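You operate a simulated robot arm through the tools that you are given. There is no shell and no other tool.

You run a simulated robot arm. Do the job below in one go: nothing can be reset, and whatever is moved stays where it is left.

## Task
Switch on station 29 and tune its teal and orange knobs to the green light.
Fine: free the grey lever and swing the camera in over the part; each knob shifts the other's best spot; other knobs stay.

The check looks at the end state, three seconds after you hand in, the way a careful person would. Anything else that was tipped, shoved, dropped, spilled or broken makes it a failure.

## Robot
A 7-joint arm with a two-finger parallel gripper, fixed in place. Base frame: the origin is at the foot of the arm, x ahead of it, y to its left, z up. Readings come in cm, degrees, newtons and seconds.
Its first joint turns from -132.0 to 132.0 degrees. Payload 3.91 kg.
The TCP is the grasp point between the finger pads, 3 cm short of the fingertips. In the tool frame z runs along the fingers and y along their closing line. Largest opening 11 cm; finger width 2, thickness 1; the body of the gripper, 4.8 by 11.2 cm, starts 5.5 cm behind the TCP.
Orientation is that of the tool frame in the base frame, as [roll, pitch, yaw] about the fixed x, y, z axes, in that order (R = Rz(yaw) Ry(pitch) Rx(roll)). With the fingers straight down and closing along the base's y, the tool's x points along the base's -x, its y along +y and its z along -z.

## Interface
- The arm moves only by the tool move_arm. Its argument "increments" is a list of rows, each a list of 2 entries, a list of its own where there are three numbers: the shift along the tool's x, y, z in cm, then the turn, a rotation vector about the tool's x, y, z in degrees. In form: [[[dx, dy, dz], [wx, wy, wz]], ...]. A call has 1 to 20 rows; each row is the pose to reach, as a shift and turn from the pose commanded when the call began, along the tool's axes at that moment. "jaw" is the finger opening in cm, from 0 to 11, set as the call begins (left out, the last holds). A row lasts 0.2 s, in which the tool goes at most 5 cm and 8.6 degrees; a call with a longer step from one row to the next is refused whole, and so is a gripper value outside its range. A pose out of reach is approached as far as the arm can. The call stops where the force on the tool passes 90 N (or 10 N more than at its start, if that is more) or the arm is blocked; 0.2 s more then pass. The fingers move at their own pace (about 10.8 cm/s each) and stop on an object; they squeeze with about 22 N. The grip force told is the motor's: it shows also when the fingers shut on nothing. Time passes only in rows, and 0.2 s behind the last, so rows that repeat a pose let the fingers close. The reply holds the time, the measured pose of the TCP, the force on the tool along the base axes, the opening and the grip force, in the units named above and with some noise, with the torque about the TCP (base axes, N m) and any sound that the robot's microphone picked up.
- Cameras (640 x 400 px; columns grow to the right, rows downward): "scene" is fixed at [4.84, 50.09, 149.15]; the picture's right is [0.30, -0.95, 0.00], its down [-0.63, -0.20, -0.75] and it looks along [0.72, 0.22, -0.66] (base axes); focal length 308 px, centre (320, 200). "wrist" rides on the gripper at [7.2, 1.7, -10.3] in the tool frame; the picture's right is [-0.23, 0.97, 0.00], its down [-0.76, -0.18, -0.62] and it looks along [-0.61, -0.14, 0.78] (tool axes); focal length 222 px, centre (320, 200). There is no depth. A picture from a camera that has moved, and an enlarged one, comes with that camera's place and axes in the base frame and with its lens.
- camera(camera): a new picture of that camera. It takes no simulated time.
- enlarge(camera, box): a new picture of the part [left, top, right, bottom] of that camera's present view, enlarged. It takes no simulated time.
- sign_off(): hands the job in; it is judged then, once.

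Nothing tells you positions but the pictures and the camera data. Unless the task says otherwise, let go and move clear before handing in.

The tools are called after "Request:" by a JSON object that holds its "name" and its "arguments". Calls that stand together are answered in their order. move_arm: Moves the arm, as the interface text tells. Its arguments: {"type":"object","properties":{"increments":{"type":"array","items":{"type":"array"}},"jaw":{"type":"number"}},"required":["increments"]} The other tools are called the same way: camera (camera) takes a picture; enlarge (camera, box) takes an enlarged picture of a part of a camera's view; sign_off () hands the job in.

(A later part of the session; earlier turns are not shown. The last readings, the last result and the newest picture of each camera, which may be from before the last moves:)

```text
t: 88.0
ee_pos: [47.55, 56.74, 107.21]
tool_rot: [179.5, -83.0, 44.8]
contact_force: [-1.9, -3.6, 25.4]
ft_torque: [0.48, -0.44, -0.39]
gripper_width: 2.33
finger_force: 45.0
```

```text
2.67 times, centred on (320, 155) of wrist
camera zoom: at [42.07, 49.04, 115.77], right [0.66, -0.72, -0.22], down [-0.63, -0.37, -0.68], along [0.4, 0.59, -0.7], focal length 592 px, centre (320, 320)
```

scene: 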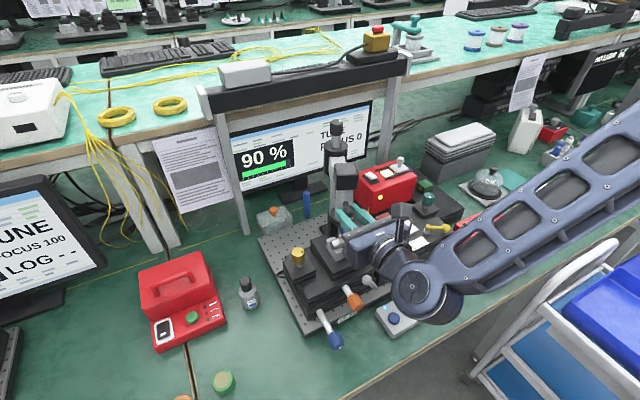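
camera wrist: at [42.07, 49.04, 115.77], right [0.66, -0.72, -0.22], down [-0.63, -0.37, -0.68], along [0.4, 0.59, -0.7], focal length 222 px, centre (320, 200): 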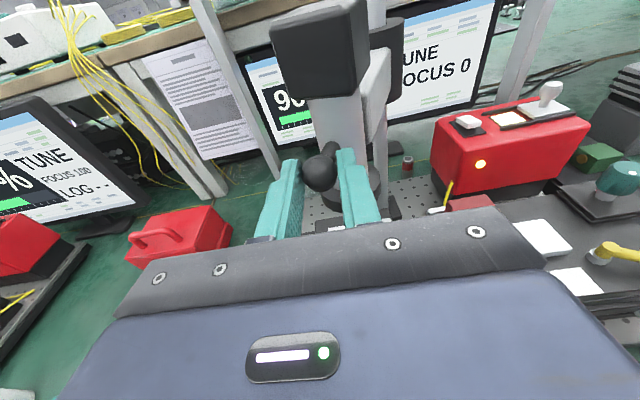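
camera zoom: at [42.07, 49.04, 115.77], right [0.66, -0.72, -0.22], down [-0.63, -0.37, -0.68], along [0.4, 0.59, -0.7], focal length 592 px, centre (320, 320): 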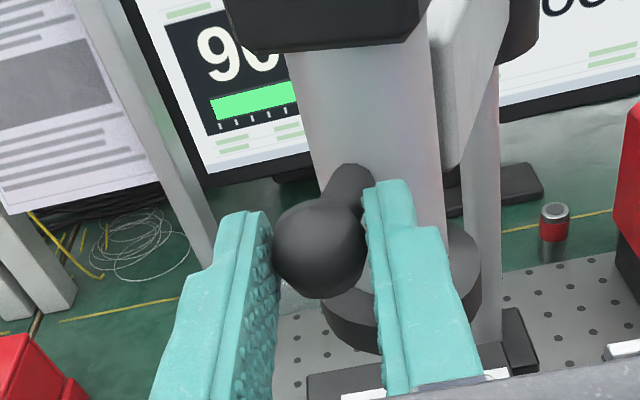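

The reading is still 90 %. I'll sweep back inward in small steps, this time watching both the percentage and FOCUS.

Request:
{"name": "move_arm", "arguments": {"increments": [[[0.1, 0.25, -0.1], [0, 0, 0]], [[0.1, 0.5, -0.2], [0, 0, 0]]]}}

Request:
{"name": "enlarge", "arguments": {"camera": "scene", "box": [225, 95, 385, 195]}}

Request:
{"name": "move_arm", "arguments": {"increments": [[[0, 0.25, -0.1], [0, 0, 0]], [[0, 0.5, -0.19], [0, 0, 0]]]}}

Request:
{"name": "enlarge", "arguments": {"camera": "scene", "box": [225, 95, 385, 195]}}

Request:
{"name": "move_arm", "arguments": {"increments": [[[0, 0.25, -0.09], [0, 0, 0]], [[0, 0.5, -0.18], [0, 0, 0]]]}}

Request:
{"name": "enlarge", "arguments": {"camera": "scene", "box": [225, 95, 385, 195]}}

Request:
{"name": "move_arm", "arguments": {"increments": [[[0, 0.25, -0.08], [0, 0, 0]], [[0, 0.5, -0.16], [0, 0, 0]]]}}

Request:
{"name": "enlarge", "arguments": {"camera": "scene", "box": [225, 95, 385, 195]}}

Request:
{"name": "move_arm", "arguments": {"increments": [[[0, 0.25, -0.07], [0, 0, 0]], [[0, 0.5, -0.15], [0, 0, 0]]]}}

Request:
{"name": "enlarge", "arguments": {"camera": "scene", "box": [225, 95, 385, 195]}}

```text
t: 88.6
ee_pos: [47.65, 56.3, 107.22]
tool_rot: [179.5, -82.9, 44.9]
contact_force: [0.5, 2.8, 14.2]
ft_torque: [0.04, 0.05, 0.29]
gripper_width: 2.34
finger_force: 45.1
```

```text
4.00 times, centred on (305, 145) of scene
camera zoom: at [4.84, 50.09, 149.15], right [0.3, -0.95, 0.0], down [-0.63, -0.2, -0.75], along [0.72, 0.22, -0.66], focal length 1231 px, centre (380, 420)
```

zoom: 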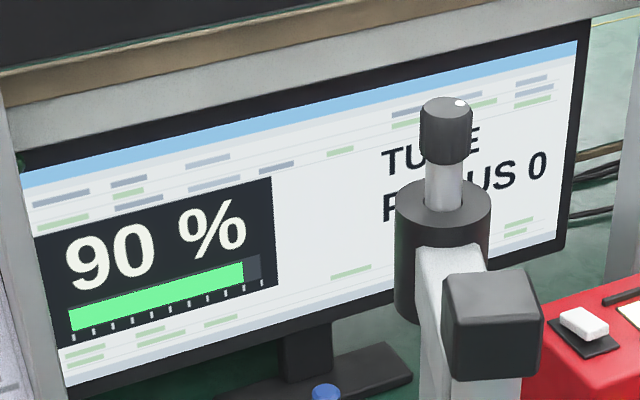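

```text
t: 89.2
ee_pos: [48.05, 55.94, 107.17]
tool_rot: [179.3, -82.9, 45.1]
contact_force: [-4.5, -0.4, 4.0]
ft_torque: [0.11, -0.14, 0.22]
gripper_width: 2.31
finger_force: 44.9
```

```text
4.00 times, centred on (305, 145) of scene
camera zoom: at [4.84, 50.09, 149.15], right [0.3, -0.95, 0.0], down [-0.63, -0.2, -0.75], along [0.72, 0.22, -0.66], focal length 1231 px, centre (380, 420)
```

zoom: 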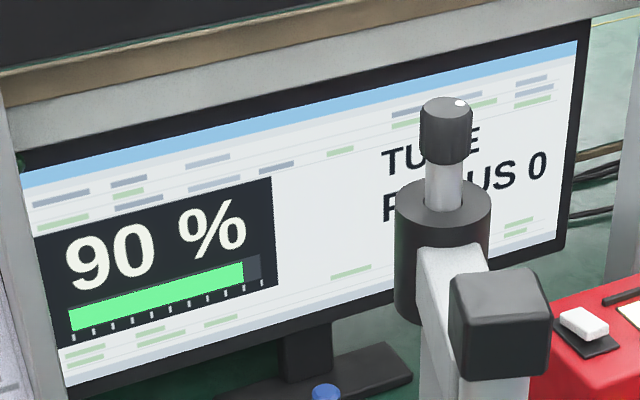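

```text
t: 89.8
ee_pos: [48.2, 55.36, 107.22]
tool_rot: [179.2, -82.8, 45.2]
contact_force: [-4.3, -0.1, -3.2]
ft_torque: [0.04, -0.11, 0.28]
gripper_width: 2.32
finger_force: 44.9
```

```text
4.00 times, centred on (305, 145) of scene
camera zoom: at [4.84, 50.09, 149.15], right [0.3, -0.95, 0.0], down [-0.63, -0.2, -0.75], along [0.72, 0.22, -0.66], focal length 1231 px, centre (380, 420)
```

zoom: 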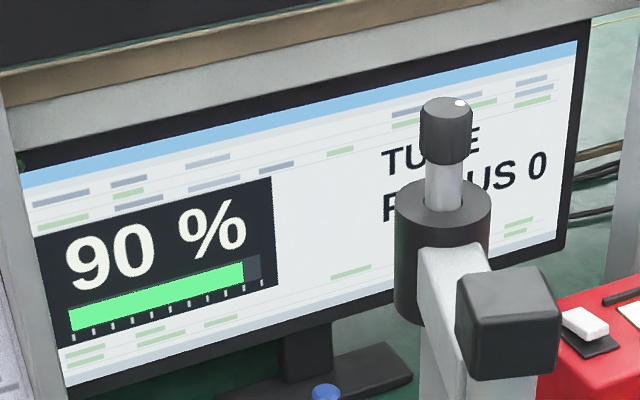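

```text
t: 90.4
ee_pos: [48.53, 54.88, 107.15]
tool_rot: [179.3, -82.9, 45.0]
contact_force: [-3.7, -0.3, -12.5]
ft_torque: [-0.29, 0.3, 0.19]
gripper_width: 2.33
finger_force: 45.1
```

```text
4.00 times, centred on (305, 145) of scene
camera zoom: at [4.84, 50.09, 149.15], right [0.3, -0.95, 0.0], down [-0.63, -0.2, -0.75], along [0.72, 0.22, -0.66], focal length 1231 px, centre (380, 420)
```

zoom: 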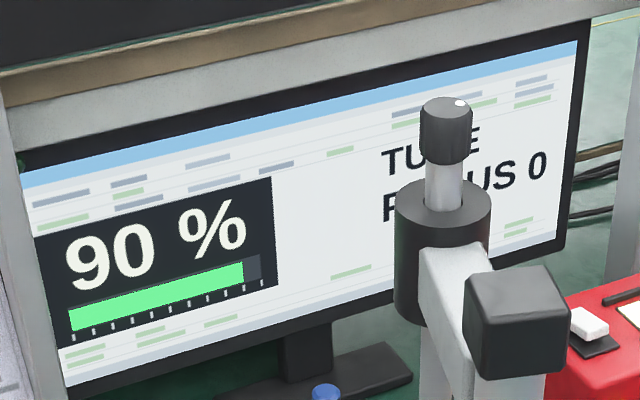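

```text
t: 91.0
ee_pos: [48.68, 54.5, 107.26]
tool_rot: [179.3, -82.8, 45.1]
contact_force: [-7.3, -2.5, -21.9]
ft_torque: [-0.38, 0.45, 0.23]
gripper_width: 2.33
finger_force: 45.0
```

```text
4.00 times, centred on (305, 145) of scene
camera zoom: at [4.84, 50.09, 149.15], right [0.3, -0.95, 0.0], down [-0.63, -0.2, -0.75], along [0.72, 0.22, -0.66], focal length 1231 px, centre (380, 420)
```

zoom: 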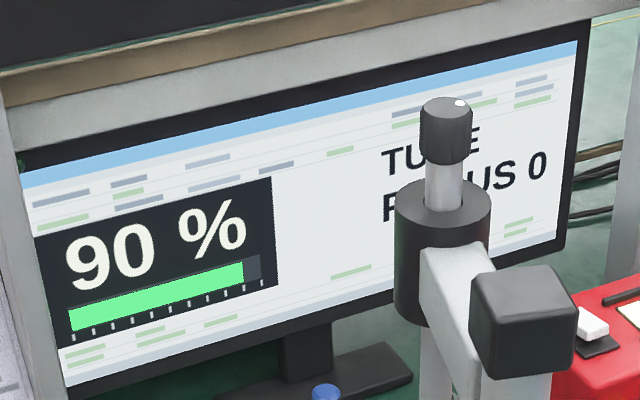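

No change between 246° and 254°. I'll sweep the remaining inward region up to the stop in the same way.

Request:
{"name": "move_arm", "arguments": {"increments": [[[-0.05, 0.4, -0.1], [0, 0, 0]], [[-0.05, 0.8, -0.2], [0, 0, 0]], [[-0.05, 1.2, -0.27], [0, 0, 0]]]}}

Request:
{"name": "enlarge", "arguments": {"camera": "scene", "box": [225, 95, 385, 195]}}

Request:
{"name": "move_arm", "arguments": {"increments": [[[0, 0.3, -0.05], [0, 0, 0]], [[0, 0.6, -0.11], [0, 0, 0]]]}}

Request:
{"name": "enlarge", "arguments": {"camera": "scene", "box": [225, 95, 385, 195]}}

Request:
{"name": "move_arm", "arguments": {"increments": [[[0, 0.3, -0.04], [0, 0, 0]], [[0, 0.6, -0.09], [0, 0, 0]]]}}

Request:
{"name": "enlarge", "arguments": {"camera": "scene", "box": [225, 95, 385, 195]}}

Request:
{"name": "move_arm", "arguments": {"increments": [[[0, 0.3, -0.03], [0, 0, 0]], [[0, 0.6, -0.07], [0, 0, 0]]]}}

Request:
{"name": "enlarge", "arguments": {"camera": "scene", "box": [225, 95, 385, 195]}}

Request:
{"name": "move_arm", "arguments": {"increments": [[[0, 0.3, -0.03], [0, 0, 0]], [[0, 0.6, -0.05], [0, 0, 0]]]}}

Request:
{"name": "enlarge", "arguments": {"camera": "scene", "box": [225, 95, 385, 195]}}

Request:
{"name": "move_arm", "arguments": {"increments": [[[0, 0.3, -0.01], [0, 0, 0]], [[0, 0.6, -0.03], [0, 0, 0]]]}}

Request:
{"name": "enlarge", "arguments": {"camera": "scene", "box": [225, 95, 385, 195]}}

```text
t: 91.8
ee_pos: [49.38, 53.46, 107.28]
tool_rot: [179.2, -82.9, 45.1]
contact_force: [-3.4, -0.2, -19.1]
ft_torque: [-0.21, 0.25, 0.25]
gripper_width: 2.32
finger_force: 44.4
```

```text
4.00 times, centred on (305, 145) of scene
camera zoom: at [4.84, 50.09, 149.15], right [0.3, -0.95, 0.0], down [-0.63, -0.2, -0.75], along [0.72, 0.22, -0.66], focal length 1231 px, centre (380, 420)
```

zoom: 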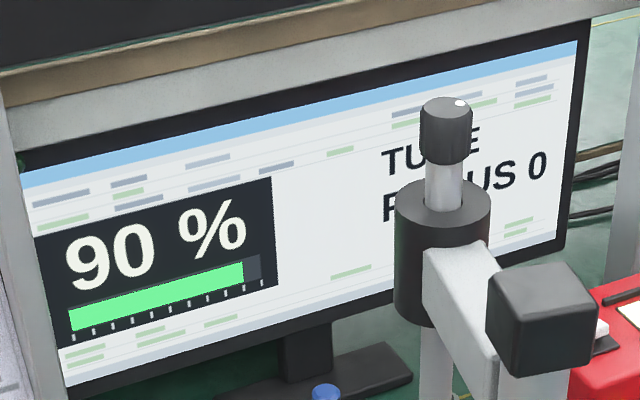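

```text
t: 92.4
ee_pos: [49.72, 52.92, 107.23]
tool_rot: [179.4, -83.0, 44.9]
contact_force: [0.8, 1.9, -18.1]
ft_torque: [-0.28, 0.26, 0.2]
gripper_width: 2.35
finger_force: 45.3
```

```text
4.00 times, centred on (305, 145) of scene
camera zoom: at [4.84, 50.09, 149.15], right [0.3, -0.95, 0.0], down [-0.63, -0.2, -0.75], along [0.72, 0.22, -0.66], focal length 1231 px, centre (380, 420)
```

zoom: 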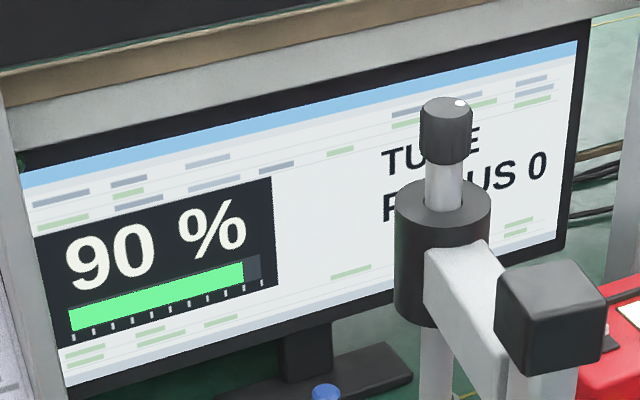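

```text
t: 93.0
ee_pos: [50.14, 52.45, 107.25]
tool_rot: [179.5, -82.8, 44.9]
contact_force: [-0.2, 0.8, -15.0]
ft_torque: [-0.28, 0.3, 0.28]
gripper_width: 2.33
finger_force: 44.7
```

```text
4.00 times, centred on (305, 145) of scene
camera zoom: at [4.84, 50.09, 149.15], right [0.3, -0.95, 0.0], down [-0.63, -0.2, -0.75], along [0.72, 0.22, -0.66], focal length 1231 px, centre (380, 420)
```

zoom: 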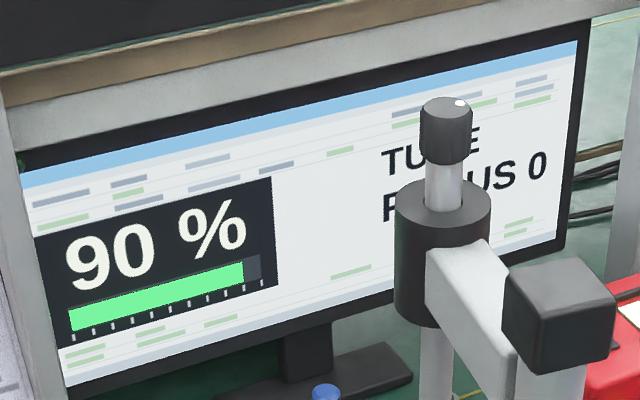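

```text
t: 93.6
ee_pos: [50.52, 51.97, 107.14]
tool_rot: [179.4, -82.7, 44.8]
contact_force: [-0.9, 1.3, -14.7]
ft_torque: [-0.25, 0.24, 0.22]
gripper_width: 2.32
finger_force: 45.0
```

```text
4.00 times, centred on (305, 145) of scene
camera zoom: at [4.84, 50.09, 149.15], right [0.3, -0.95, 0.0], down [-0.63, -0.2, -0.75], along [0.72, 0.22, -0.66], focal length 1231 px, centre (380, 420)
```

zoom: 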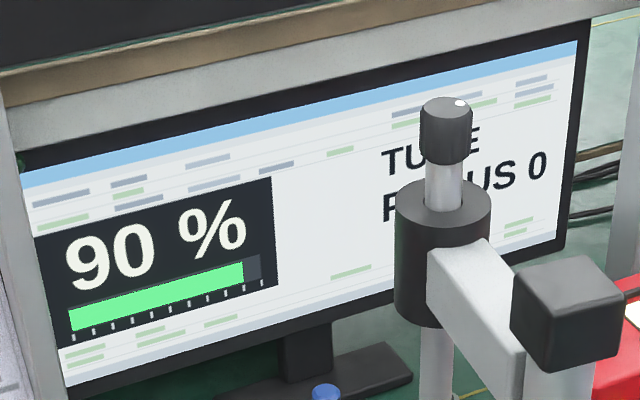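

```text
t: 94.2
ee_pos: [50.81, 51.39, 107.37]
tool_rot: [179.5, -82.8, 45.0]
contact_force: [-1.8, 1.1, -12.0]
ft_torque: [-0.09, 0.13, 0.3]
gripper_width: 2.33
finger_force: 45.0
```

```text
4.00 times, centred on (305, 145) of scene
camera zoom: at [4.84, 50.09, 149.15], right [0.3, -0.95, 0.0], down [-0.63, -0.2, -0.75], along [0.72, 0.22, -0.66], focal length 1231 px, centre (380, 420)
```

zoom: 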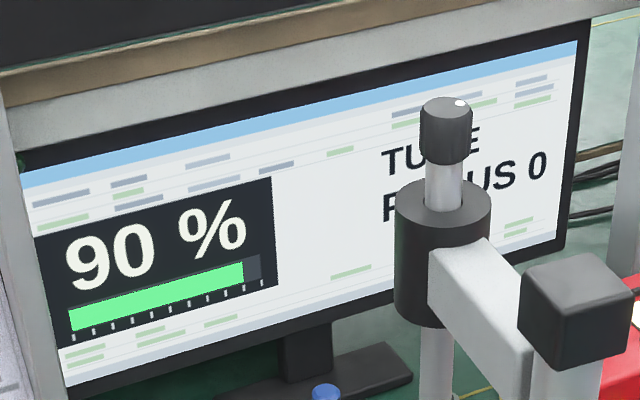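

```text
t: 94.8
ee_pos: [51.18, 51.07, 107.34]
tool_rot: [179.5, -82.8, 44.9]
contact_force: [1.6, 2.3, -14.0]
ft_torque: [-0.13, 0.14, 0.3]
gripper_width: 2.31
finger_force: 44.7
```

```text
4.00 times, centred on (305, 145) of scene
camera zoom: at [4.84, 50.09, 149.15], right [0.3, -0.95, 0.0], down [-0.63, -0.2, -0.75], along [0.72, 0.22, -0.66], focal length 1231 px, centre (380, 420)
```

zoom: 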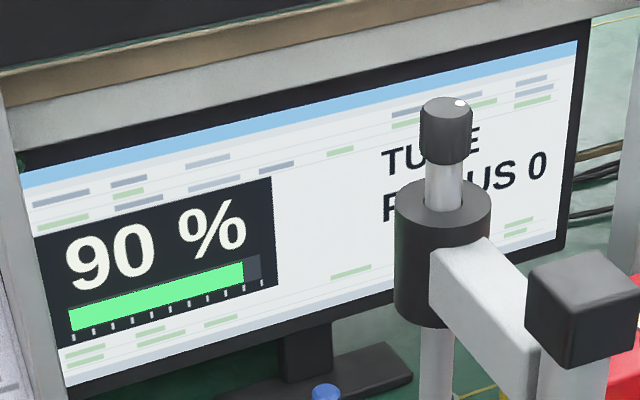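

FOCUS doesn't respond at any swing angle. I'll let go of the handle and look at the neighbouring left station, whose screen shows FOCUS 100, for a clue.

Request:
{"name": "move_arm", "arguments": {"increments": [[[0, 0, 0], [0, 0, 0]], [[0, 0, 0], [0, 0, 0]], [[0, 0, -2], [0, 0, 0]], [[0, 0, -4], [0, 0, 0]], [[0, -1, -6], [0, 0, 0]], [[0.5, -3, -8], [8, 0, 0]], [[1, -6, -8], [16, 0, 0]], [[2, -9, -8], [24, 0, 0]], [[3, -12, -8], [32, 0, 0]], [[3, -15, -8], [40, 0, 0]], [[3, -17, -8], [48, 0, 0]], [[3, -17, -8], [48, 0, 0]]], "jaw": 5}}

Request:
{"name": "camera", "arguments": {"camera": "wrist"}}

Request:
{"name": "camera", "arguments": {"camera": "scene"}}

```text
t: 97.4
ee_pos: [33.78, 57.84, 111.35]
tool_rot: [-132.7, -82.9, 45.0]
contact_force: [-0.1, 0.2, -0.3]
ft_torque: [0.0, -0.01, -0.01]
gripper_width: 5.03
finger_force: 0.1
```

```text
taken
camera wrist: at [36.69, 48.26, 119.32], right [0.95, 0.02, -0.31], down [-0.21, -0.69, -0.69], along [-0.23, 0.72, -0.65], focal length 222 px, centre (320, 200)
```

wrist: 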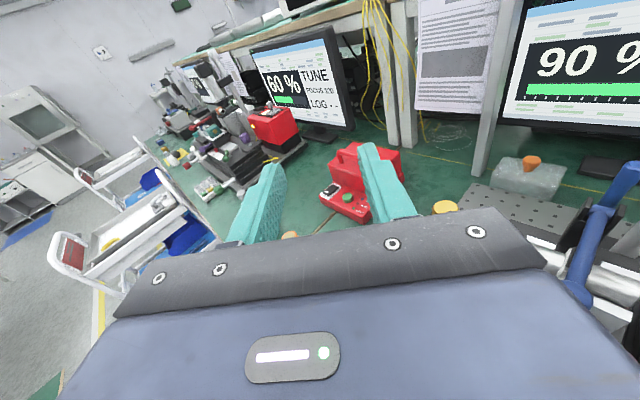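

```text
taken
```

scene: 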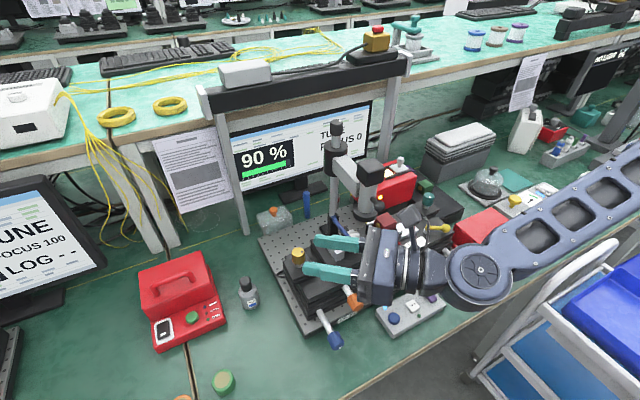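

There are more stations in a row to the left, and the next one reads 60 %, FOCUS 100. I'll zoom in on them to see how their camera and lever sit.

Request:
{"name": "enlarge", "arguments": {"camera": "wrist", "box": [180, 20, 360, 180]}}

Request:
{"name": "enlarge", "arguments": {"camera": "wrist", "box": [190, 80, 310, 180]}}

Request:
{"name": "enlarge", "arguments": {"camera": "wrist", "box": [140, 50, 250, 130]}}

```text
2.50 times, centred on (270, 100) of wrist
camera zoom: at [36.69, 48.26, 119.32], right [0.95, 0.02, -0.31], down [-0.21, -0.69, -0.69], along [-0.23, 0.72, -0.65], focal length 555 px, centre (445, 450)
```

zoom: 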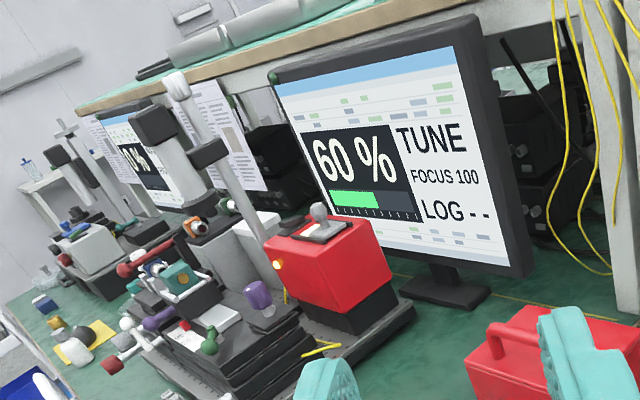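

```text
4.00 times, centred on (250, 130) of wrist
camera zoom: at [36.69, 48.26, 119.32], right [0.95, 0.02, -0.31], down [-0.21, -0.69, -0.69], along [-0.23, 0.72, -0.65], focal length 888 px, centre (600, 480)
```

zoom: 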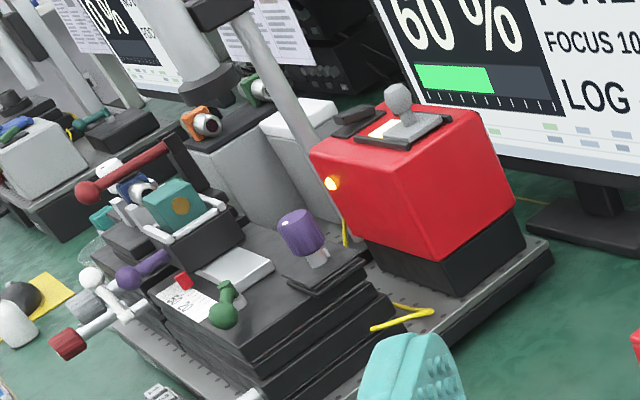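

```text
5.00 times, centred on (195, 90) of wrist
camera zoom: at [36.69, 48.26, 119.32], right [0.95, 0.02, -0.31], down [-0.21, -0.69, -0.69], along [-0.23, 0.72, -0.65], focal length 1111 px, centre (945, 750)
```

zoom: 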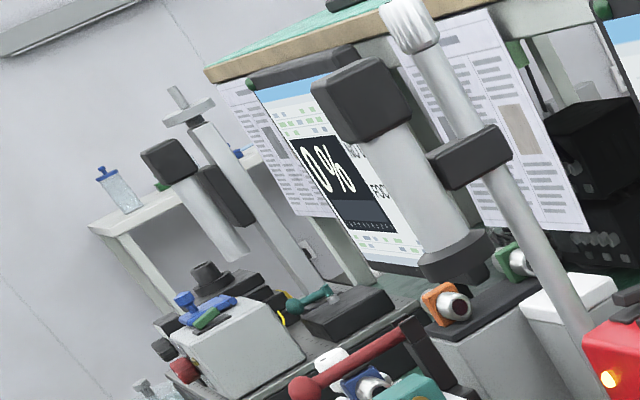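

Request:
{"name": "enlarge", "arguments": {"camera": "wrist", "box": [195, 55, 255, 95]}}

Request:
{"name": "enlarge", "arguments": {"camera": "wrist", "box": [200, 85, 270, 130]}}

Request:
{"name": "enlarge", "arguments": {"camera": "wrist", "box": [190, 120, 260, 170]}}

```text
10.00 times, centred on (225, 75) of wrist
camera zoom: at [36.69, 48.26, 119.32], right [0.95, 0.02, -0.31], down [-0.21, -0.69, -0.69], along [-0.23, 0.72, -0.65], focal length 2221 px, centre (1270, 1450)
```

zoom: 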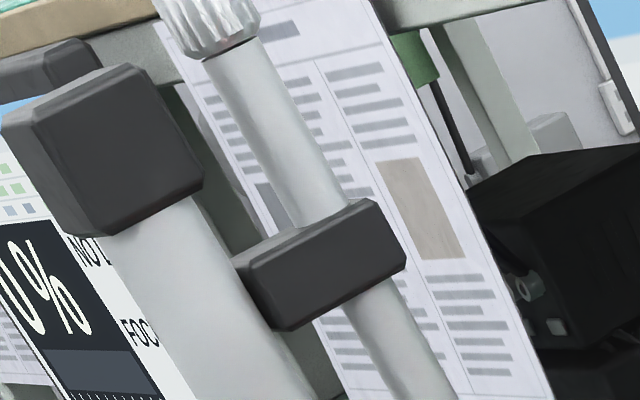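

```text
8.89 times, centred on (235, 108) of wrist
camera zoom: at [36.69, 48.26, 119.32], right [0.95, 0.02, -0.31], down [-0.21, -0.69, -0.69], along [-0.23, 0.72, -0.65], focal length 1974 px, centre (1076, 1022)
```

zoom: 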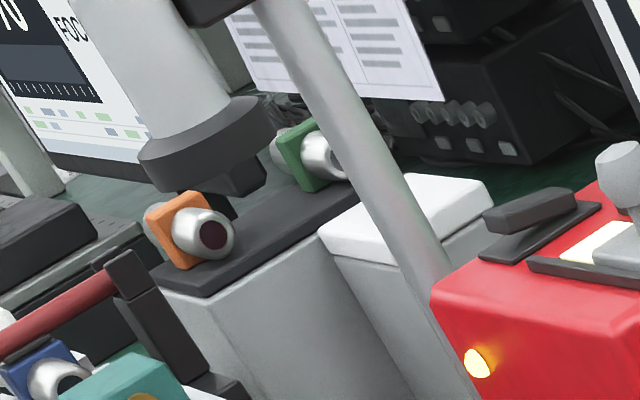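

```text
8.00 times, centred on (225, 145) of wrist
camera zoom: at [36.69, 48.26, 119.32], right [0.95, 0.02, -0.31], down [-0.21, -0.69, -0.69], along [-0.23, 0.72, -0.65], focal length 1777 px, centre (1080, 640)
```

zoom: 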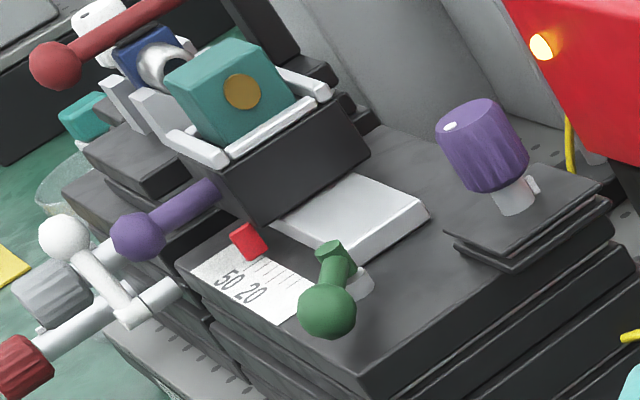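

The left neighbour is a different build, with a fixed camera close to its post, but its lever leans left like mine does now, so the lever state looks right. I'll carry on tuning with the coarse readout and use the green LED as the real indicator, so it's back to the teal knob.

Request:
{"name": "move_arm", "arguments": {"increments": [[[0, 0, 0], [-8, 0, 0]], [[0, 0, 0], [-16, 0, 0]], [[0, 0, 0], [-24, 0, 0]], [[0, 0, 0], [-32, 0, 0]], [[0, 0, 0], [-40, 0, 0]], [[0, 0, 0], [-48, 0, 0]], [[0, 0, 0], [-48, 0, 0]]]}}

Request:
{"name": "camera", "arguments": {"camera": "wrist"}}

```text
t: 99.0
ee_pos: [33.97, 57.82, 111.17]
tool_rot: [179.3, -82.8, 45.0]
contact_force: [0.3, 0.0, 0.9]
ft_torque: [0.02, -0.03, 0.01]
gripper_width: 5.0
finger_force: 0.0
```

```text
taken
camera wrist: at [28.43, 50.09, 119.84], right [0.66, -0.72, -0.22], down [-0.63, -0.37, -0.68], along [0.4, 0.59, -0.7], focal length 222 px, centre (320, 200)
```

wrist: 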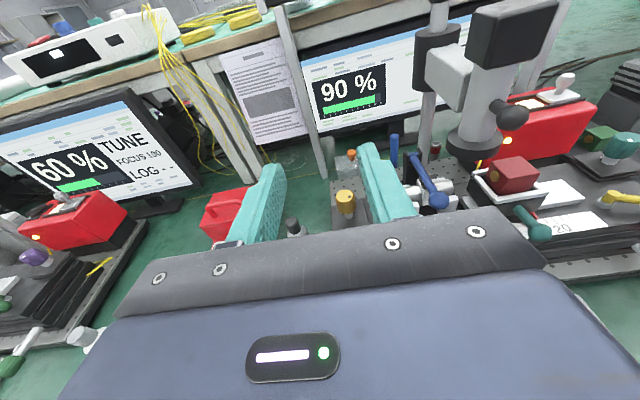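

Request:
{"name": "enlarge", "arguments": {"camera": "wrist", "box": [370, 90, 580, 225]}}

Request:
{"name": "enlarge", "arguments": {"camera": "wrist", "box": [400, 0, 560, 100]}}

```text
2.96 times, centred on (475, 158) of wrist
camera zoom: at [28.43, 50.09, 119.84], right [0.66, -0.72, -0.22], down [-0.63, -0.37, -0.68], along [0.4, 0.59, -0.7], focal length 658 px, centre (-139, 326)
```

zoom: 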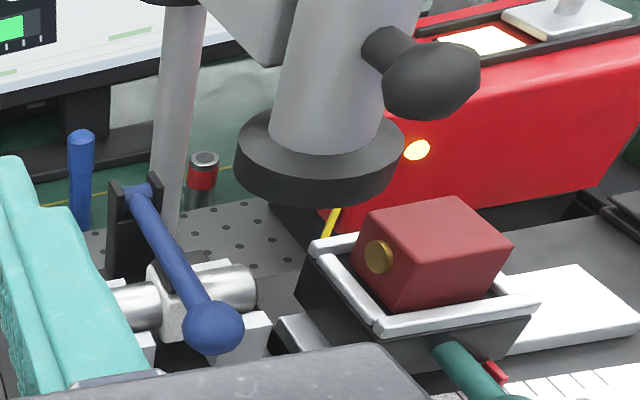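

```text
4.00 times, centred on (480, 50) of wrist
camera zoom: at [28.43, 50.09, 119.84], right [0.66, -0.72, -0.22], down [-0.63, -0.37, -0.68], along [0.4, 0.59, -0.7], focal length 888 px, centre (-320, 800)
```

zoom: 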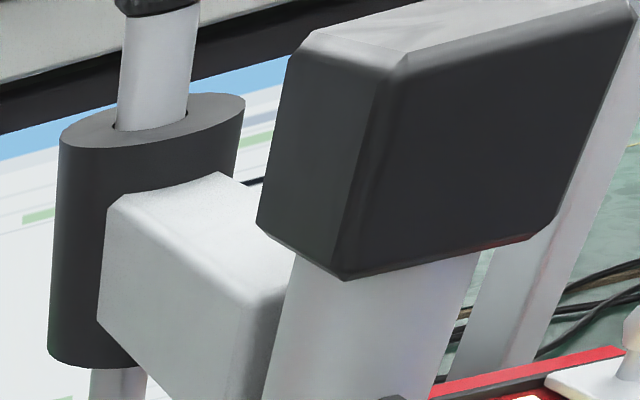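

Now I'll move right past the front of the station while pointing the tool down again.

Request:
{"name": "move_arm", "arguments": {"increments": [[[0, 2.6, -0.5], [0, -4, 0]], [[0, 5.2, -1], [0, -11.5, 0]], [[0, 7.8, -1], [0, -19, 0]], [[-0.2, 10.4, -1], [0, -26.5, 0]], [[-0.4, 13, -1], [0, -34, 0]], [[-0.7, 15.6, -1], [0, -41.5, 0]], [[-1, 18.2, -1], [0, -49, 0]], [[-1.3, 20.8, -1], [0, -56.5, 0]], [[-1.6, 23.4, -0.8], [0, -64, 0]], [[-1.9, 26, -0.7], [0, -71.5, 0]], [[-2.1, 29, -0.7], [0, -79, 0]], [[-2.1, 31, -0.7], [0, -83, 0]], [[-2.1, 31, -0.7], [0, -83, 0]]]}}

Request:
{"name": "camera", "arguments": {"camera": "scene"}}

```text
t: 101.8
ee_pos: [55.0, 34.93, 109.35]
tool_rot: [179.9, 0.1, 44.3]
contact_force: [0.1, 0.6, -0.2]
ft_torque: [0.03, -0.01, 0.0]
gripper_width: 5.01
finger_force: 0.1
```

```text
taken
```

scene: 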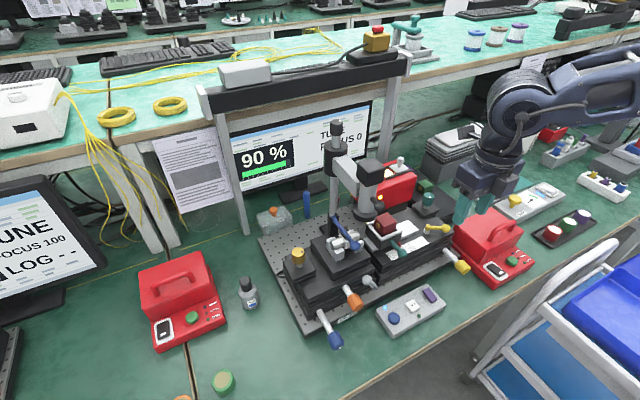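

Request:
{"name": "move_arm", "arguments": {"increments": [[[2.7, 1.5, 0], [0, 0, 0]], [[5.4, 3, 0], [0, 0, 0]], [[8.1, 4.5, 0], [0, 0, 0]], [[10.8, 6.1, 0], [0, 0, 0]], [[13.5, 7.6, 0.5], [0, 0, 0]], [[16.2, 9.1, 2], [0, 0, 0]], [[18.69, 10.55, 4], [0, 0, 0]], [[18.69, 10.55, 7], [0, 0, 0]], [[18.69, 10.55, 10], [0, 0, 0]], [[18.69, 10.55, 12.5], [0, 0, 0]], [[18.69, 10.55, 14], [0, 0, 0]], [[18.69, 10.55, 15.0], [0, 0, 0]], [[18.69, 10.55, 15.0], [0, 0, 0]]]}}

Request:
{"name": "enlarge", "arguments": {"camera": "wrist", "box": [220, 80, 420, 205]}}

```text
t: 104.6
ee_pos: [75.48, 40.47, 94.17]
tool_rot: [179.9, 0.2, 44.3]
contact_force: [0.2, -0.7, -0.7]
ft_torque: [0.03, -0.04, -0.03]
gripper_width: 4.99
finger_force: 0.0
```

```text
3.20 times, centred on (320, 142) of wrist
camera zoom: at [81.97, 44.38, 104.67], right [0.52, -0.86, 0.0], down [-0.67, -0.4, 0.62], along [-0.53, -0.33, -0.78], focal length 711 px, centre (320, 384)
```

zoom: 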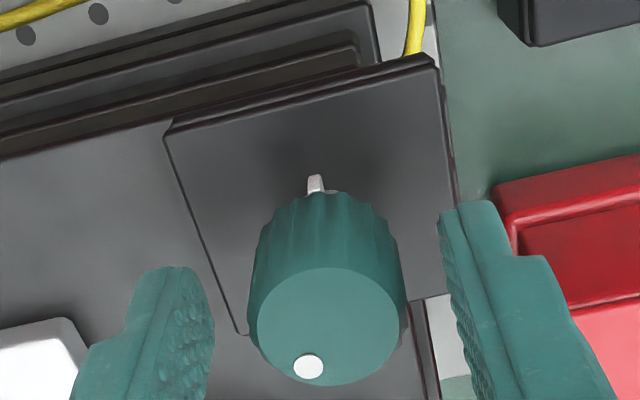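

Back on the teal knob. I'll close and scan further in the negative direction.

Request:
{"name": "move_arm", "arguments": {"increments": [[[0, 0, 0], [0, 0, 0]], [[0, 0, 0], [0, 0, 0]], [[0, 0, 0], [0, 0, 0]], [[0, 0, 0], [0, 0, -5]], [[0, 0, 0], [0, 0, -10]], [[0, 0, 0], [0, 0, -10]]], "jaw": 1.5}}

Request:
{"name": "enlarge", "arguments": {"camera": "scene", "box": [225, 95, 385, 195]}}

Request:
{"name": "move_arm", "arguments": {"increments": [[[0, 0, 0], [0, 0, -5]], [[0, 0, 0], [0, 0, -5]]]}}

Request:
{"name": "enlarge", "arguments": {"camera": "scene", "box": [225, 95, 385, 195]}}

Request:
{"name": "move_arm", "arguments": {"increments": [[[0, 0, 0], [0, 0, -5]], [[0, 0, 0], [0, 0, -5]]]}}

Request:
{"name": "enlarge", "arguments": {"camera": "scene", "box": [225, 95, 385, 195]}}

Request:
{"name": "enlarge", "arguments": {"camera": "wrist", "box": [220, 80, 420, 205]}}

```text
t: 106.0
ee_pos: [75.63, 40.33, 94.23]
tool_rot: [179.8, 0.2, 54.3]
contact_force: [12.1, -26.2, -5.1]
ft_torque: [0.47, -0.14, -0.09]
gripper_width: 2.94
finger_force: 45.0
```

```text
4.00 times, centred on (305, 145) of scene
camera zoom: at [4.84, 50.09, 149.15], right [0.3, -0.95, 0.0], down [-0.63, -0.2, -0.75], along [0.72, 0.22, -0.66], focal length 1231 px, centre (380, 420)
```

zoom: 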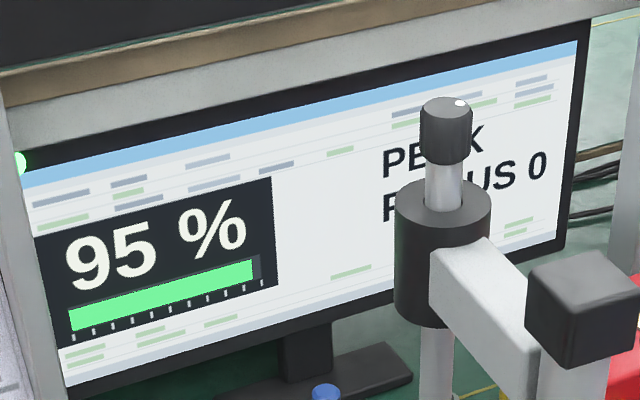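

```text
t: 106.6
ee_pos: [75.81, 40.31, 94.2]
tool_rot: [179.8, 0.1, 59.3]
contact_force: [16.2, -31.7, -8.2]
ft_torque: [-0.4, -0.01, -0.06]
gripper_width: 2.96
finger_force: 45.0
```

```text
4.00 times, centred on (305, 145) of scene
camera zoom: at [4.84, 50.09, 149.15], right [0.3, -0.95, 0.0], down [-0.63, -0.2, -0.75], along [0.72, 0.22, -0.66], focal length 1231 px, centre (380, 420)
```

zoom: 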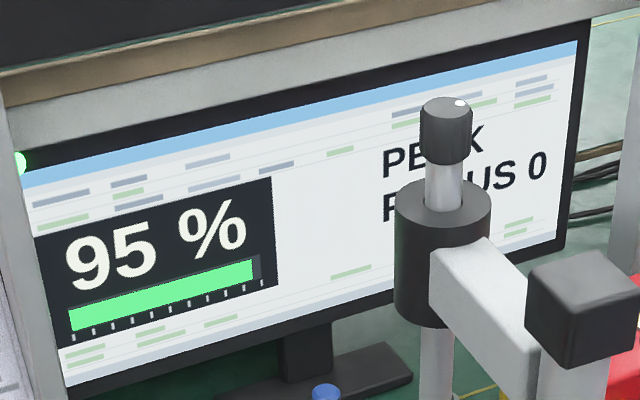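

```text
t: 107.2
ee_pos: [75.72, 40.44, 94.28]
tool_rot: [-180.0, 0.2, 64.3]
contact_force: [24.4, -34.9, -8.6]
ft_torque: [-0.75, 0.2, -0.03]
gripper_width: 2.97
finger_force: 45.3
```

```text
4.00 times, centred on (305, 145) of scene
camera zoom: at [4.84, 50.09, 149.15], right [0.3, -0.95, 0.0], down [-0.63, -0.2, -0.75], along [0.72, 0.22, -0.66], focal length 1231 px, centre (380, 420)
```

zoom: 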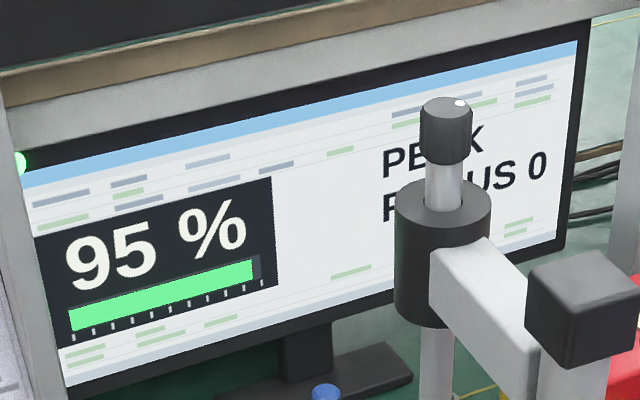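

```text
3.20 times, centred on (320, 142) of wrist
camera zoom: at [80.44, 46.17, 104.67], right [0.78, -0.63, 0.0], down [-0.49, -0.61, 0.63], along [-0.39, -0.49, -0.78], focal length 711 px, centre (320, 384)
```

zoom: 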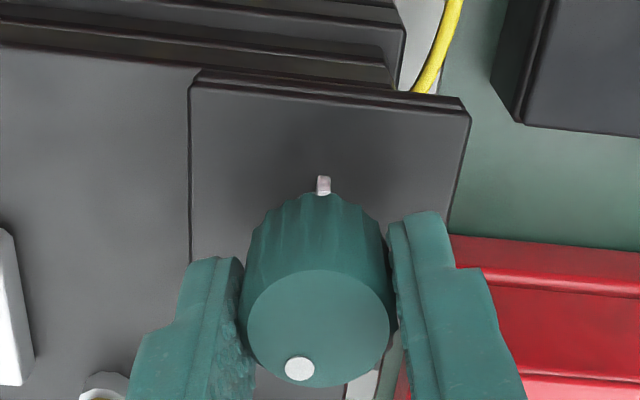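

The screen now reads "PEAK" at 95 %, and a green lamp on the monitor's corner has lit. I'll keep scanning to find the far edge so I can centre the setting.

Request:
{"name": "move_arm", "arguments": {"increments": [[[0, -0.05, 0], [0, 0, -5]], [[0, -0.05, 0], [0, 0, -5]]]}}

Request:
{"name": "enlarge", "arguments": {"camera": "scene", "box": [225, 95, 385, 195]}}

Request:
{"name": "move_arm", "arguments": {"increments": [[[0, 0, 0], [0, 0, -5]], [[0, 0, 0], [0, 0, -5]]]}}

Request:
{"name": "enlarge", "arguments": {"camera": "scene", "box": [225, 95, 385, 195]}}

Request:
{"name": "enlarge", "arguments": {"camera": "scene", "box": [215, 120, 255, 160]}}

Request:
{"name": "enlarge", "arguments": {"camera": "scene", "box": [370, 270, 460, 335]}}

```text
t: 107.8
ee_pos: [75.84, 40.34, 94.3]
tool_rot: [180.0, 0.2, 69.4]
contact_force: [32.6, -36.6, -4.8]
ft_torque: [-1.3, 0.2, -0.06]
gripper_width: 2.98
finger_force: 45.3
```

```text
4.00 times, centred on (305, 145) of scene
camera zoom: at [4.84, 50.09, 149.15], right [0.3, -0.95, 0.0], down [-0.63, -0.2, -0.75], along [0.72, 0.22, -0.66], focal length 1231 px, centre (380, 420)
```

zoom: 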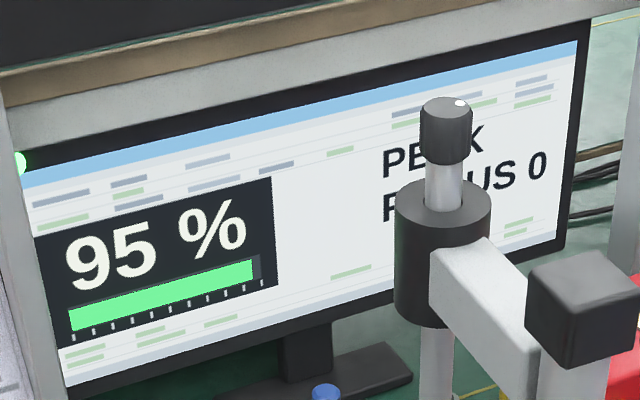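

```text
t: 108.4
ee_pos: [75.92, 40.34, 94.25]
tool_rot: [-180.0, 0.1, 74.4]
contact_force: [35.2, -35.8, -2.5]
ft_torque: [-0.84, -0.15, -0.05]
gripper_width: 2.94
finger_force: 45.2
```

```text
4.00 times, centred on (305, 145) of scene
camera zoom: at [4.84, 50.09, 149.15], right [0.3, -0.95, 0.0], down [-0.63, -0.2, -0.75], along [0.72, 0.22, -0.66], focal length 1231 px, centre (380, 420)
```

zoom: 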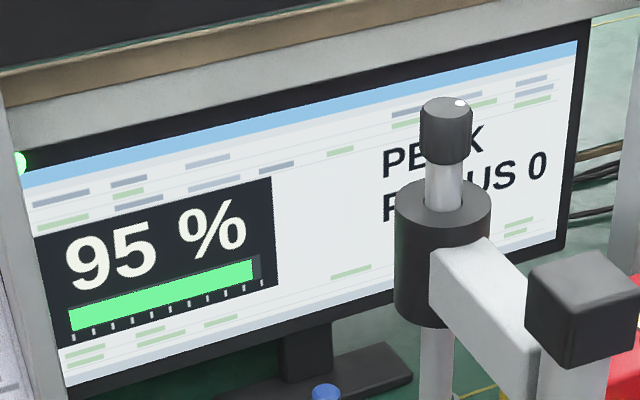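

```text
10.00 times, centred on (235, 140) of scene
camera zoom: at [4.84, 50.09, 149.15], right [0.3, -0.95, 0.0], down [-0.63, -0.2, -0.75], along [0.72, 0.22, -0.66], focal length 3077 px, centre (1170, 800)
```

zoom: 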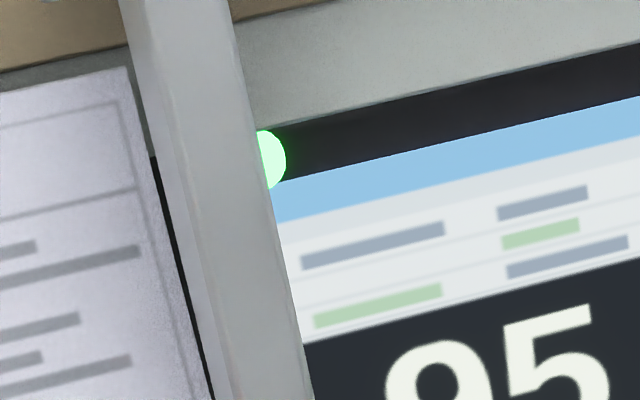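

```text
6.15 times, centred on (415, 302) of scene
camera zoom: at [4.84, 50.09, 149.15], right [0.3, -0.95, 0.0], down [-0.63, -0.2, -0.75], along [0.72, 0.22, -0.66], focal length 1894 px, centre (-265, -431)
```

zoom: 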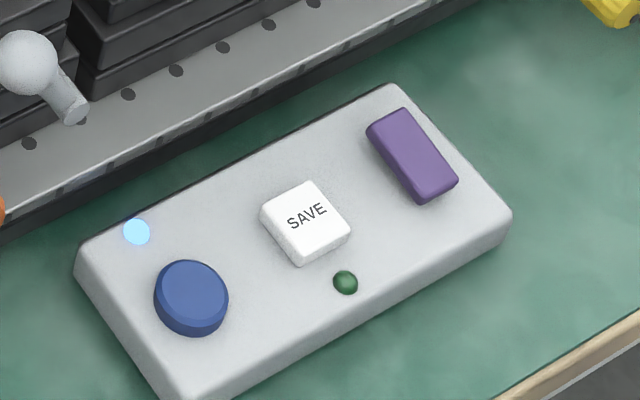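

The green lamp on the monitor stays lit. I'll relieve the side load and keep scanning for the far edge of the peak.

Request:
{"name": "move_arm", "arguments": {"increments": [[[-0.05, 0.09, 0], [0, 0, 0]], [[-0.05, 0.09, 0], [0, 0, -5]], [[-0.05, 0.09, 0], [0, 0, -5]]]}}

Request:
{"name": "enlarge", "arguments": {"camera": "scene", "box": [225, 95, 385, 195]}}

Request:
{"name": "move_arm", "arguments": {"increments": [[[0, 0, 0], [0, 0, -5]], [[0, 0, 0], [0, 0, -5]]]}}

Request:
{"name": "enlarge", "arguments": {"camera": "scene", "box": [225, 95, 385, 195]}}

Request:
{"name": "move_arm", "arguments": {"increments": [[[0, 0, 0], [0, 0, -5]], [[0, 0, 0], [0, 0, -5]]]}}

Request:
{"name": "enlarge", "arguments": {"camera": "scene", "box": [225, 95, 385, 195]}}

```text
t: 109.2
ee_pos: [75.72, 40.4, 94.33]
tool_rot: [-180.0, 0.1, 79.3]
contact_force: [35.7, -30.0, -3.8]
ft_torque: [-0.46, -0.58, -0.08]
gripper_width: 2.98
finger_force: 45.0
```

```text
4.00 times, centred on (305, 145) of scene
camera zoom: at [4.84, 50.09, 149.15], right [0.3, -0.95, 0.0], down [-0.63, -0.2, -0.75], along [0.72, 0.22, -0.66], focal length 1231 px, centre (380, 420)
```

zoom: 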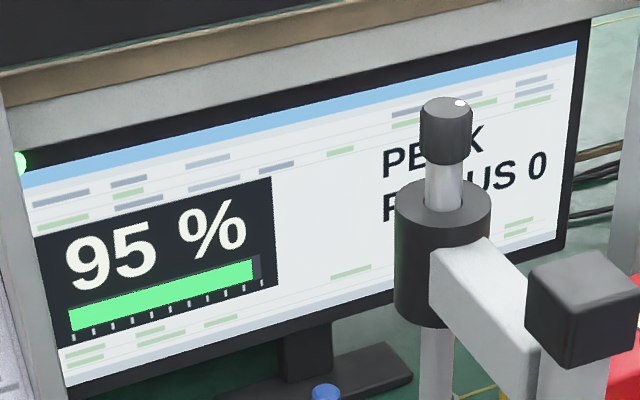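

```text
t: 109.8
ee_pos: [75.74, 40.24, 94.2]
tool_rot: [-179.9, 0.1, 84.4]
contact_force: [37.2, -28.2, -3.2]
ft_torque: [-0.46, -0.66, -0.04]
gripper_width: 2.96
finger_force: 44.9
```

```text
4.00 times, centred on (305, 145) of scene
camera zoom: at [4.84, 50.09, 149.15], right [0.3, -0.95, 0.0], down [-0.63, -0.2, -0.75], along [0.72, 0.22, -0.66], focal length 1231 px, centre (380, 420)
```

zoom: 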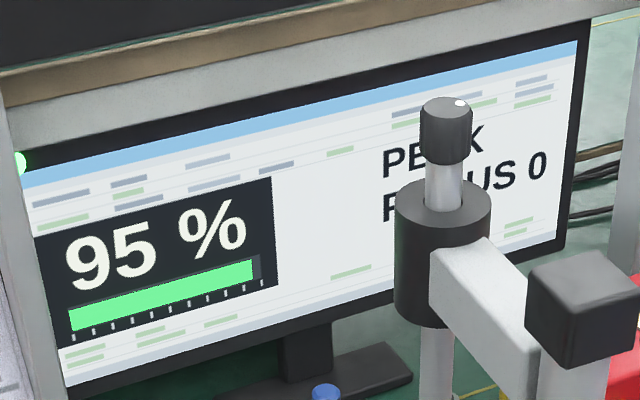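

```text
t: 110.4
ee_pos: [75.88, 40.5, 94.34]
tool_rot: [-179.9, 0.1, 89.3]
contact_force: [37.7, -24.6, -0.9]
ft_torque: [0.16, -0.78, -0.01]
gripper_width: 2.98
finger_force: 45.3
```

```text
4.00 times, centred on (305, 145) of scene
camera zoom: at [4.84, 50.09, 149.15], right [0.3, -0.95, 0.0], down [-0.63, -0.2, -0.75], along [0.72, 0.22, -0.66], focal length 1231 px, centre (380, 420)
```

zoom: 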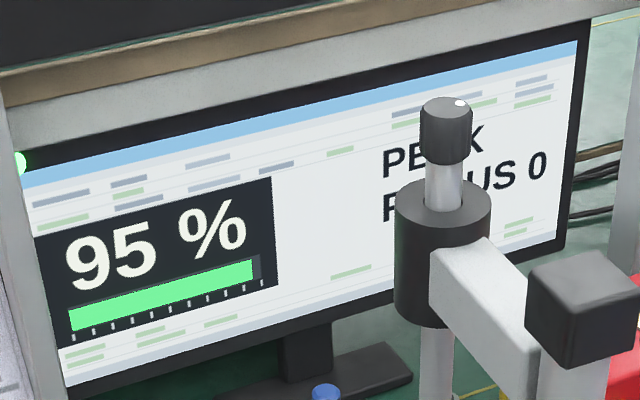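

It's still 95 % at -50°, so the peak is broad. I'll relieve the side load more and keep going to find the far edge.

Request:
{"name": "move_arm", "arguments": {"increments": [[[-0.1, 0.17, 0], [0, 0, 0]], [[-0.1, 0.17, 0], [0, 0, -5]], [[-0.1, 0.17, 0], [0, 0, -5]]]}}

Request:
{"name": "enlarge", "arguments": {"camera": "scene", "box": [225, 95, 385, 195]}}

Request:
{"name": "move_arm", "arguments": {"increments": [[[0, 0, 0], [0, 0, -5]], [[0, 0, 0], [0, 0, -5]]]}}

Request:
{"name": "enlarge", "arguments": {"camera": "scene", "box": [225, 95, 385, 195]}}

Request:
{"name": "enlarge", "arguments": {"camera": "wrist", "box": [220, 80, 420, 205]}}

Request:
{"name": "camera", "arguments": {"camera": "scene"}}

```text
t: 111.2
ee_pos: [75.85, 40.36, 94.2]
tool_rot: [-179.9, 0.2, 94.5]
contact_force: [19.7, -16.4, -4.4]
ft_torque: [-0.72, -0.63, 0.02]
gripper_width: 2.97
finger_force: 44.9
```

```text
4.00 times, centred on (305, 145) of scene
camera zoom: at [4.84, 50.09, 149.15], right [0.3, -0.95, 0.0], down [-0.63, -0.2, -0.75], along [0.72, 0.22, -0.66], focal length 1231 px, centre (380, 420)
```

zoom: 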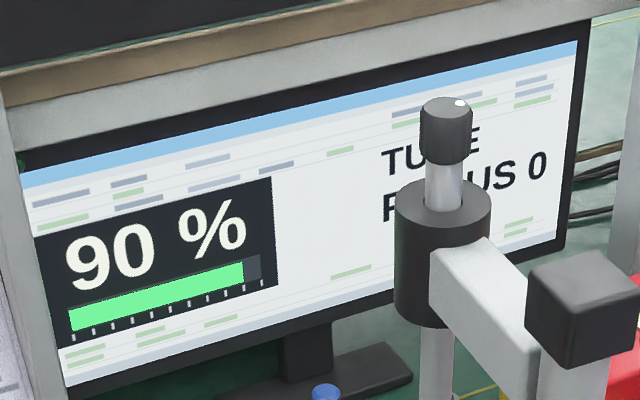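

```text
t: 111.8
ee_pos: [75.84, 40.3, 94.28]
tool_rot: [-179.9, 0.2, 99.4]
contact_force: [9.0, -14.1, -11.1]
ft_torque: [-0.46, -0.75, 0.01]
gripper_width: 2.97
finger_force: 44.8
```

```text
4.00 times, centred on (305, 145) of scene
camera zoom: at [4.84, 50.09, 149.15], right [0.3, -0.95, 0.0], down [-0.63, -0.2, -0.75], along [0.72, 0.22, -0.66], focal length 1231 px, centre (380, 420)
```

zoom: 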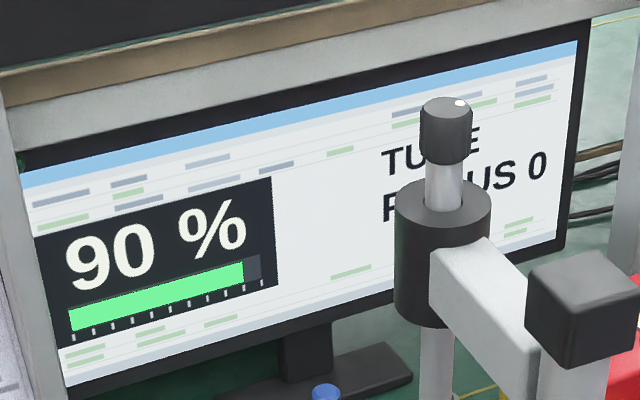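

```text
3.20 times, centred on (320, 142) of wrist
camera zoom: at [76.35, 47.79, 104.68], right [1.0, -0.07, 0.0], down [-0.05, -0.78, 0.62], along [-0.04, -0.62, -0.78], focal length 711 px, centre (320, 384)
```

zoom: 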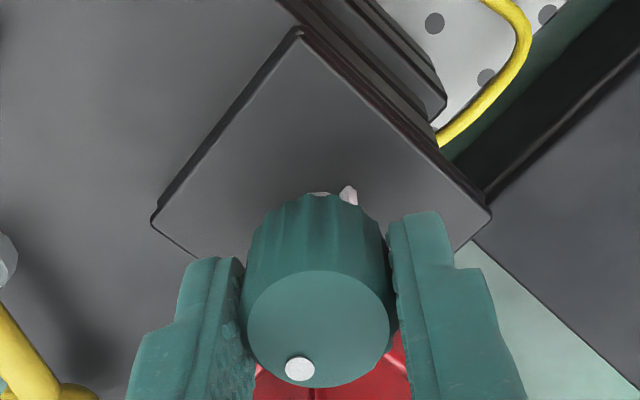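

```text
taken
```

scene: 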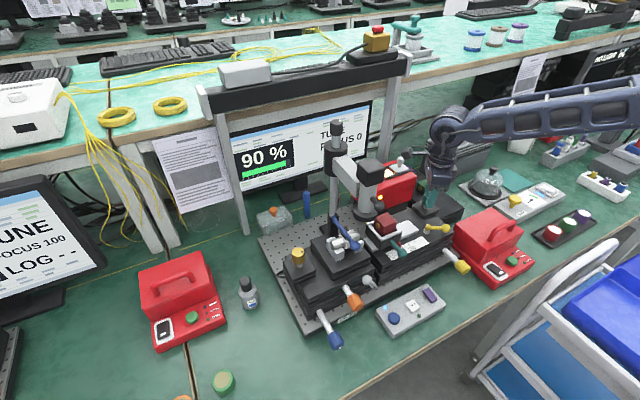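

The 95 % plateau spans roughly -12° to -52° of teal, and fitting the readings puts the joint optimum near teal -50°. I'll set teal to -45°, release it, and then re-tune orange.

Request:
{"name": "move_arm", "arguments": {"increments": [[[0, 0, 0], [0, 0, 5]], [[0, 0, 0], [0, 0, 10]], [[0, 0, 0], [0, 0, 15]], [[0, 0, 0], [0, 0, 15]]]}}

Request:
{"name": "enlarge", "arguments": {"camera": "scene", "box": [225, 95, 385, 195]}}

Request:
{"name": "move_arm", "arguments": {"increments": [[[0, 0, 0], [0, 0, 0]], [[0, 0, 0], [0, 0, 0]], [[0, 0, -2], [0, 0, 0]], [[0, 0, -5], [0, 0, 0]], [[0, 0, -9], [0, 0, 4]], [[0, 0, -13], [0, 0, 8]], [[0, 0, -15], [0, 0, 16]], [[0, 0, -15], [0, 0, 24]], [[0, 0, -15], [0, 0, 32]], [[0, 0, -15], [0, 0, 40]], [[0, 0, -15], [0, 0, 40]]], "jaw": 5}}

Request:
{"name": "enlarge", "arguments": {"camera": "scene", "box": [225, 95, 385, 195]}}

Request:
{"name": "camera", "arguments": {"camera": "wrist"}}

```text
t: 112.8
ee_pos: [75.76, 40.3, 94.29]
tool_rot: [-179.9, 0.2, 84.4]
contact_force: [-6.3, -7.6, -14.4]
ft_torque: [0.46, -0.73, 0.02]
gripper_width: 2.98
finger_force: 45.2
```

```text
4.00 times, centred on (305, 145) of scene
camera zoom: at [4.84, 50.09, 149.15], right [0.3, -0.95, 0.0], down [-0.63, -0.2, -0.75], along [0.72, 0.22, -0.66], focal length 1231 px, centre (380, 420)
```

zoom: 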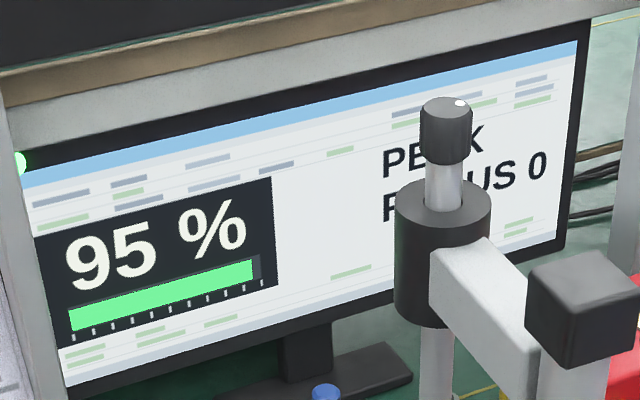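

```text
t: 115.2
ee_pos: [75.87, 40.48, 109.39]
tool_rot: [179.8, 0.2, 44.2]
contact_force: [-0.5, -0.5, -0.3]
ft_torque: [-0.01, 0.04, 0.01]
gripper_width: 5.0
finger_force: 0.0
```

```text
4.00 times, centred on (305, 145) of scene
camera zoom: at [4.84, 50.09, 149.15], right [0.3, -0.95, 0.0], down [-0.63, -0.2, -0.75], along [0.72, 0.22, -0.66], focal length 1231 px, centre (380, 420)
```

zoom: 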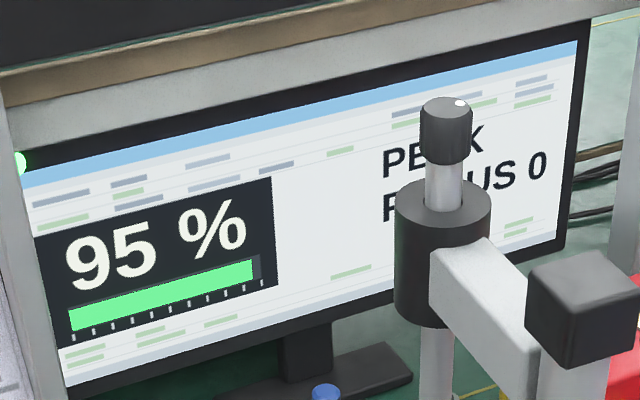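

```text
taken
camera wrist: at [82.26, 44.25, 119.72], right [0.52, -0.86, 0.0], down [-0.67, -0.4, 0.62], along [-0.53, -0.32, -0.78], focal length 222 px, centre (320, 200)
```

wrist: 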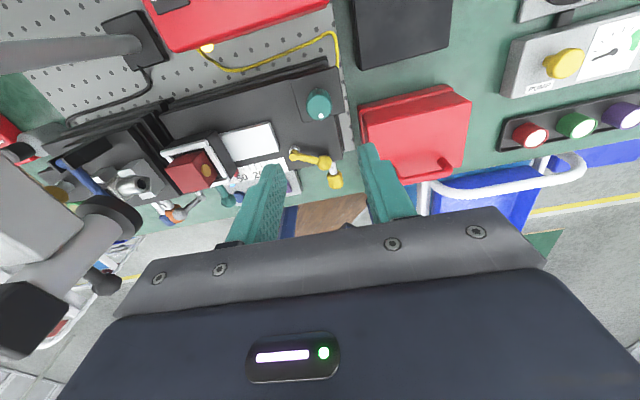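

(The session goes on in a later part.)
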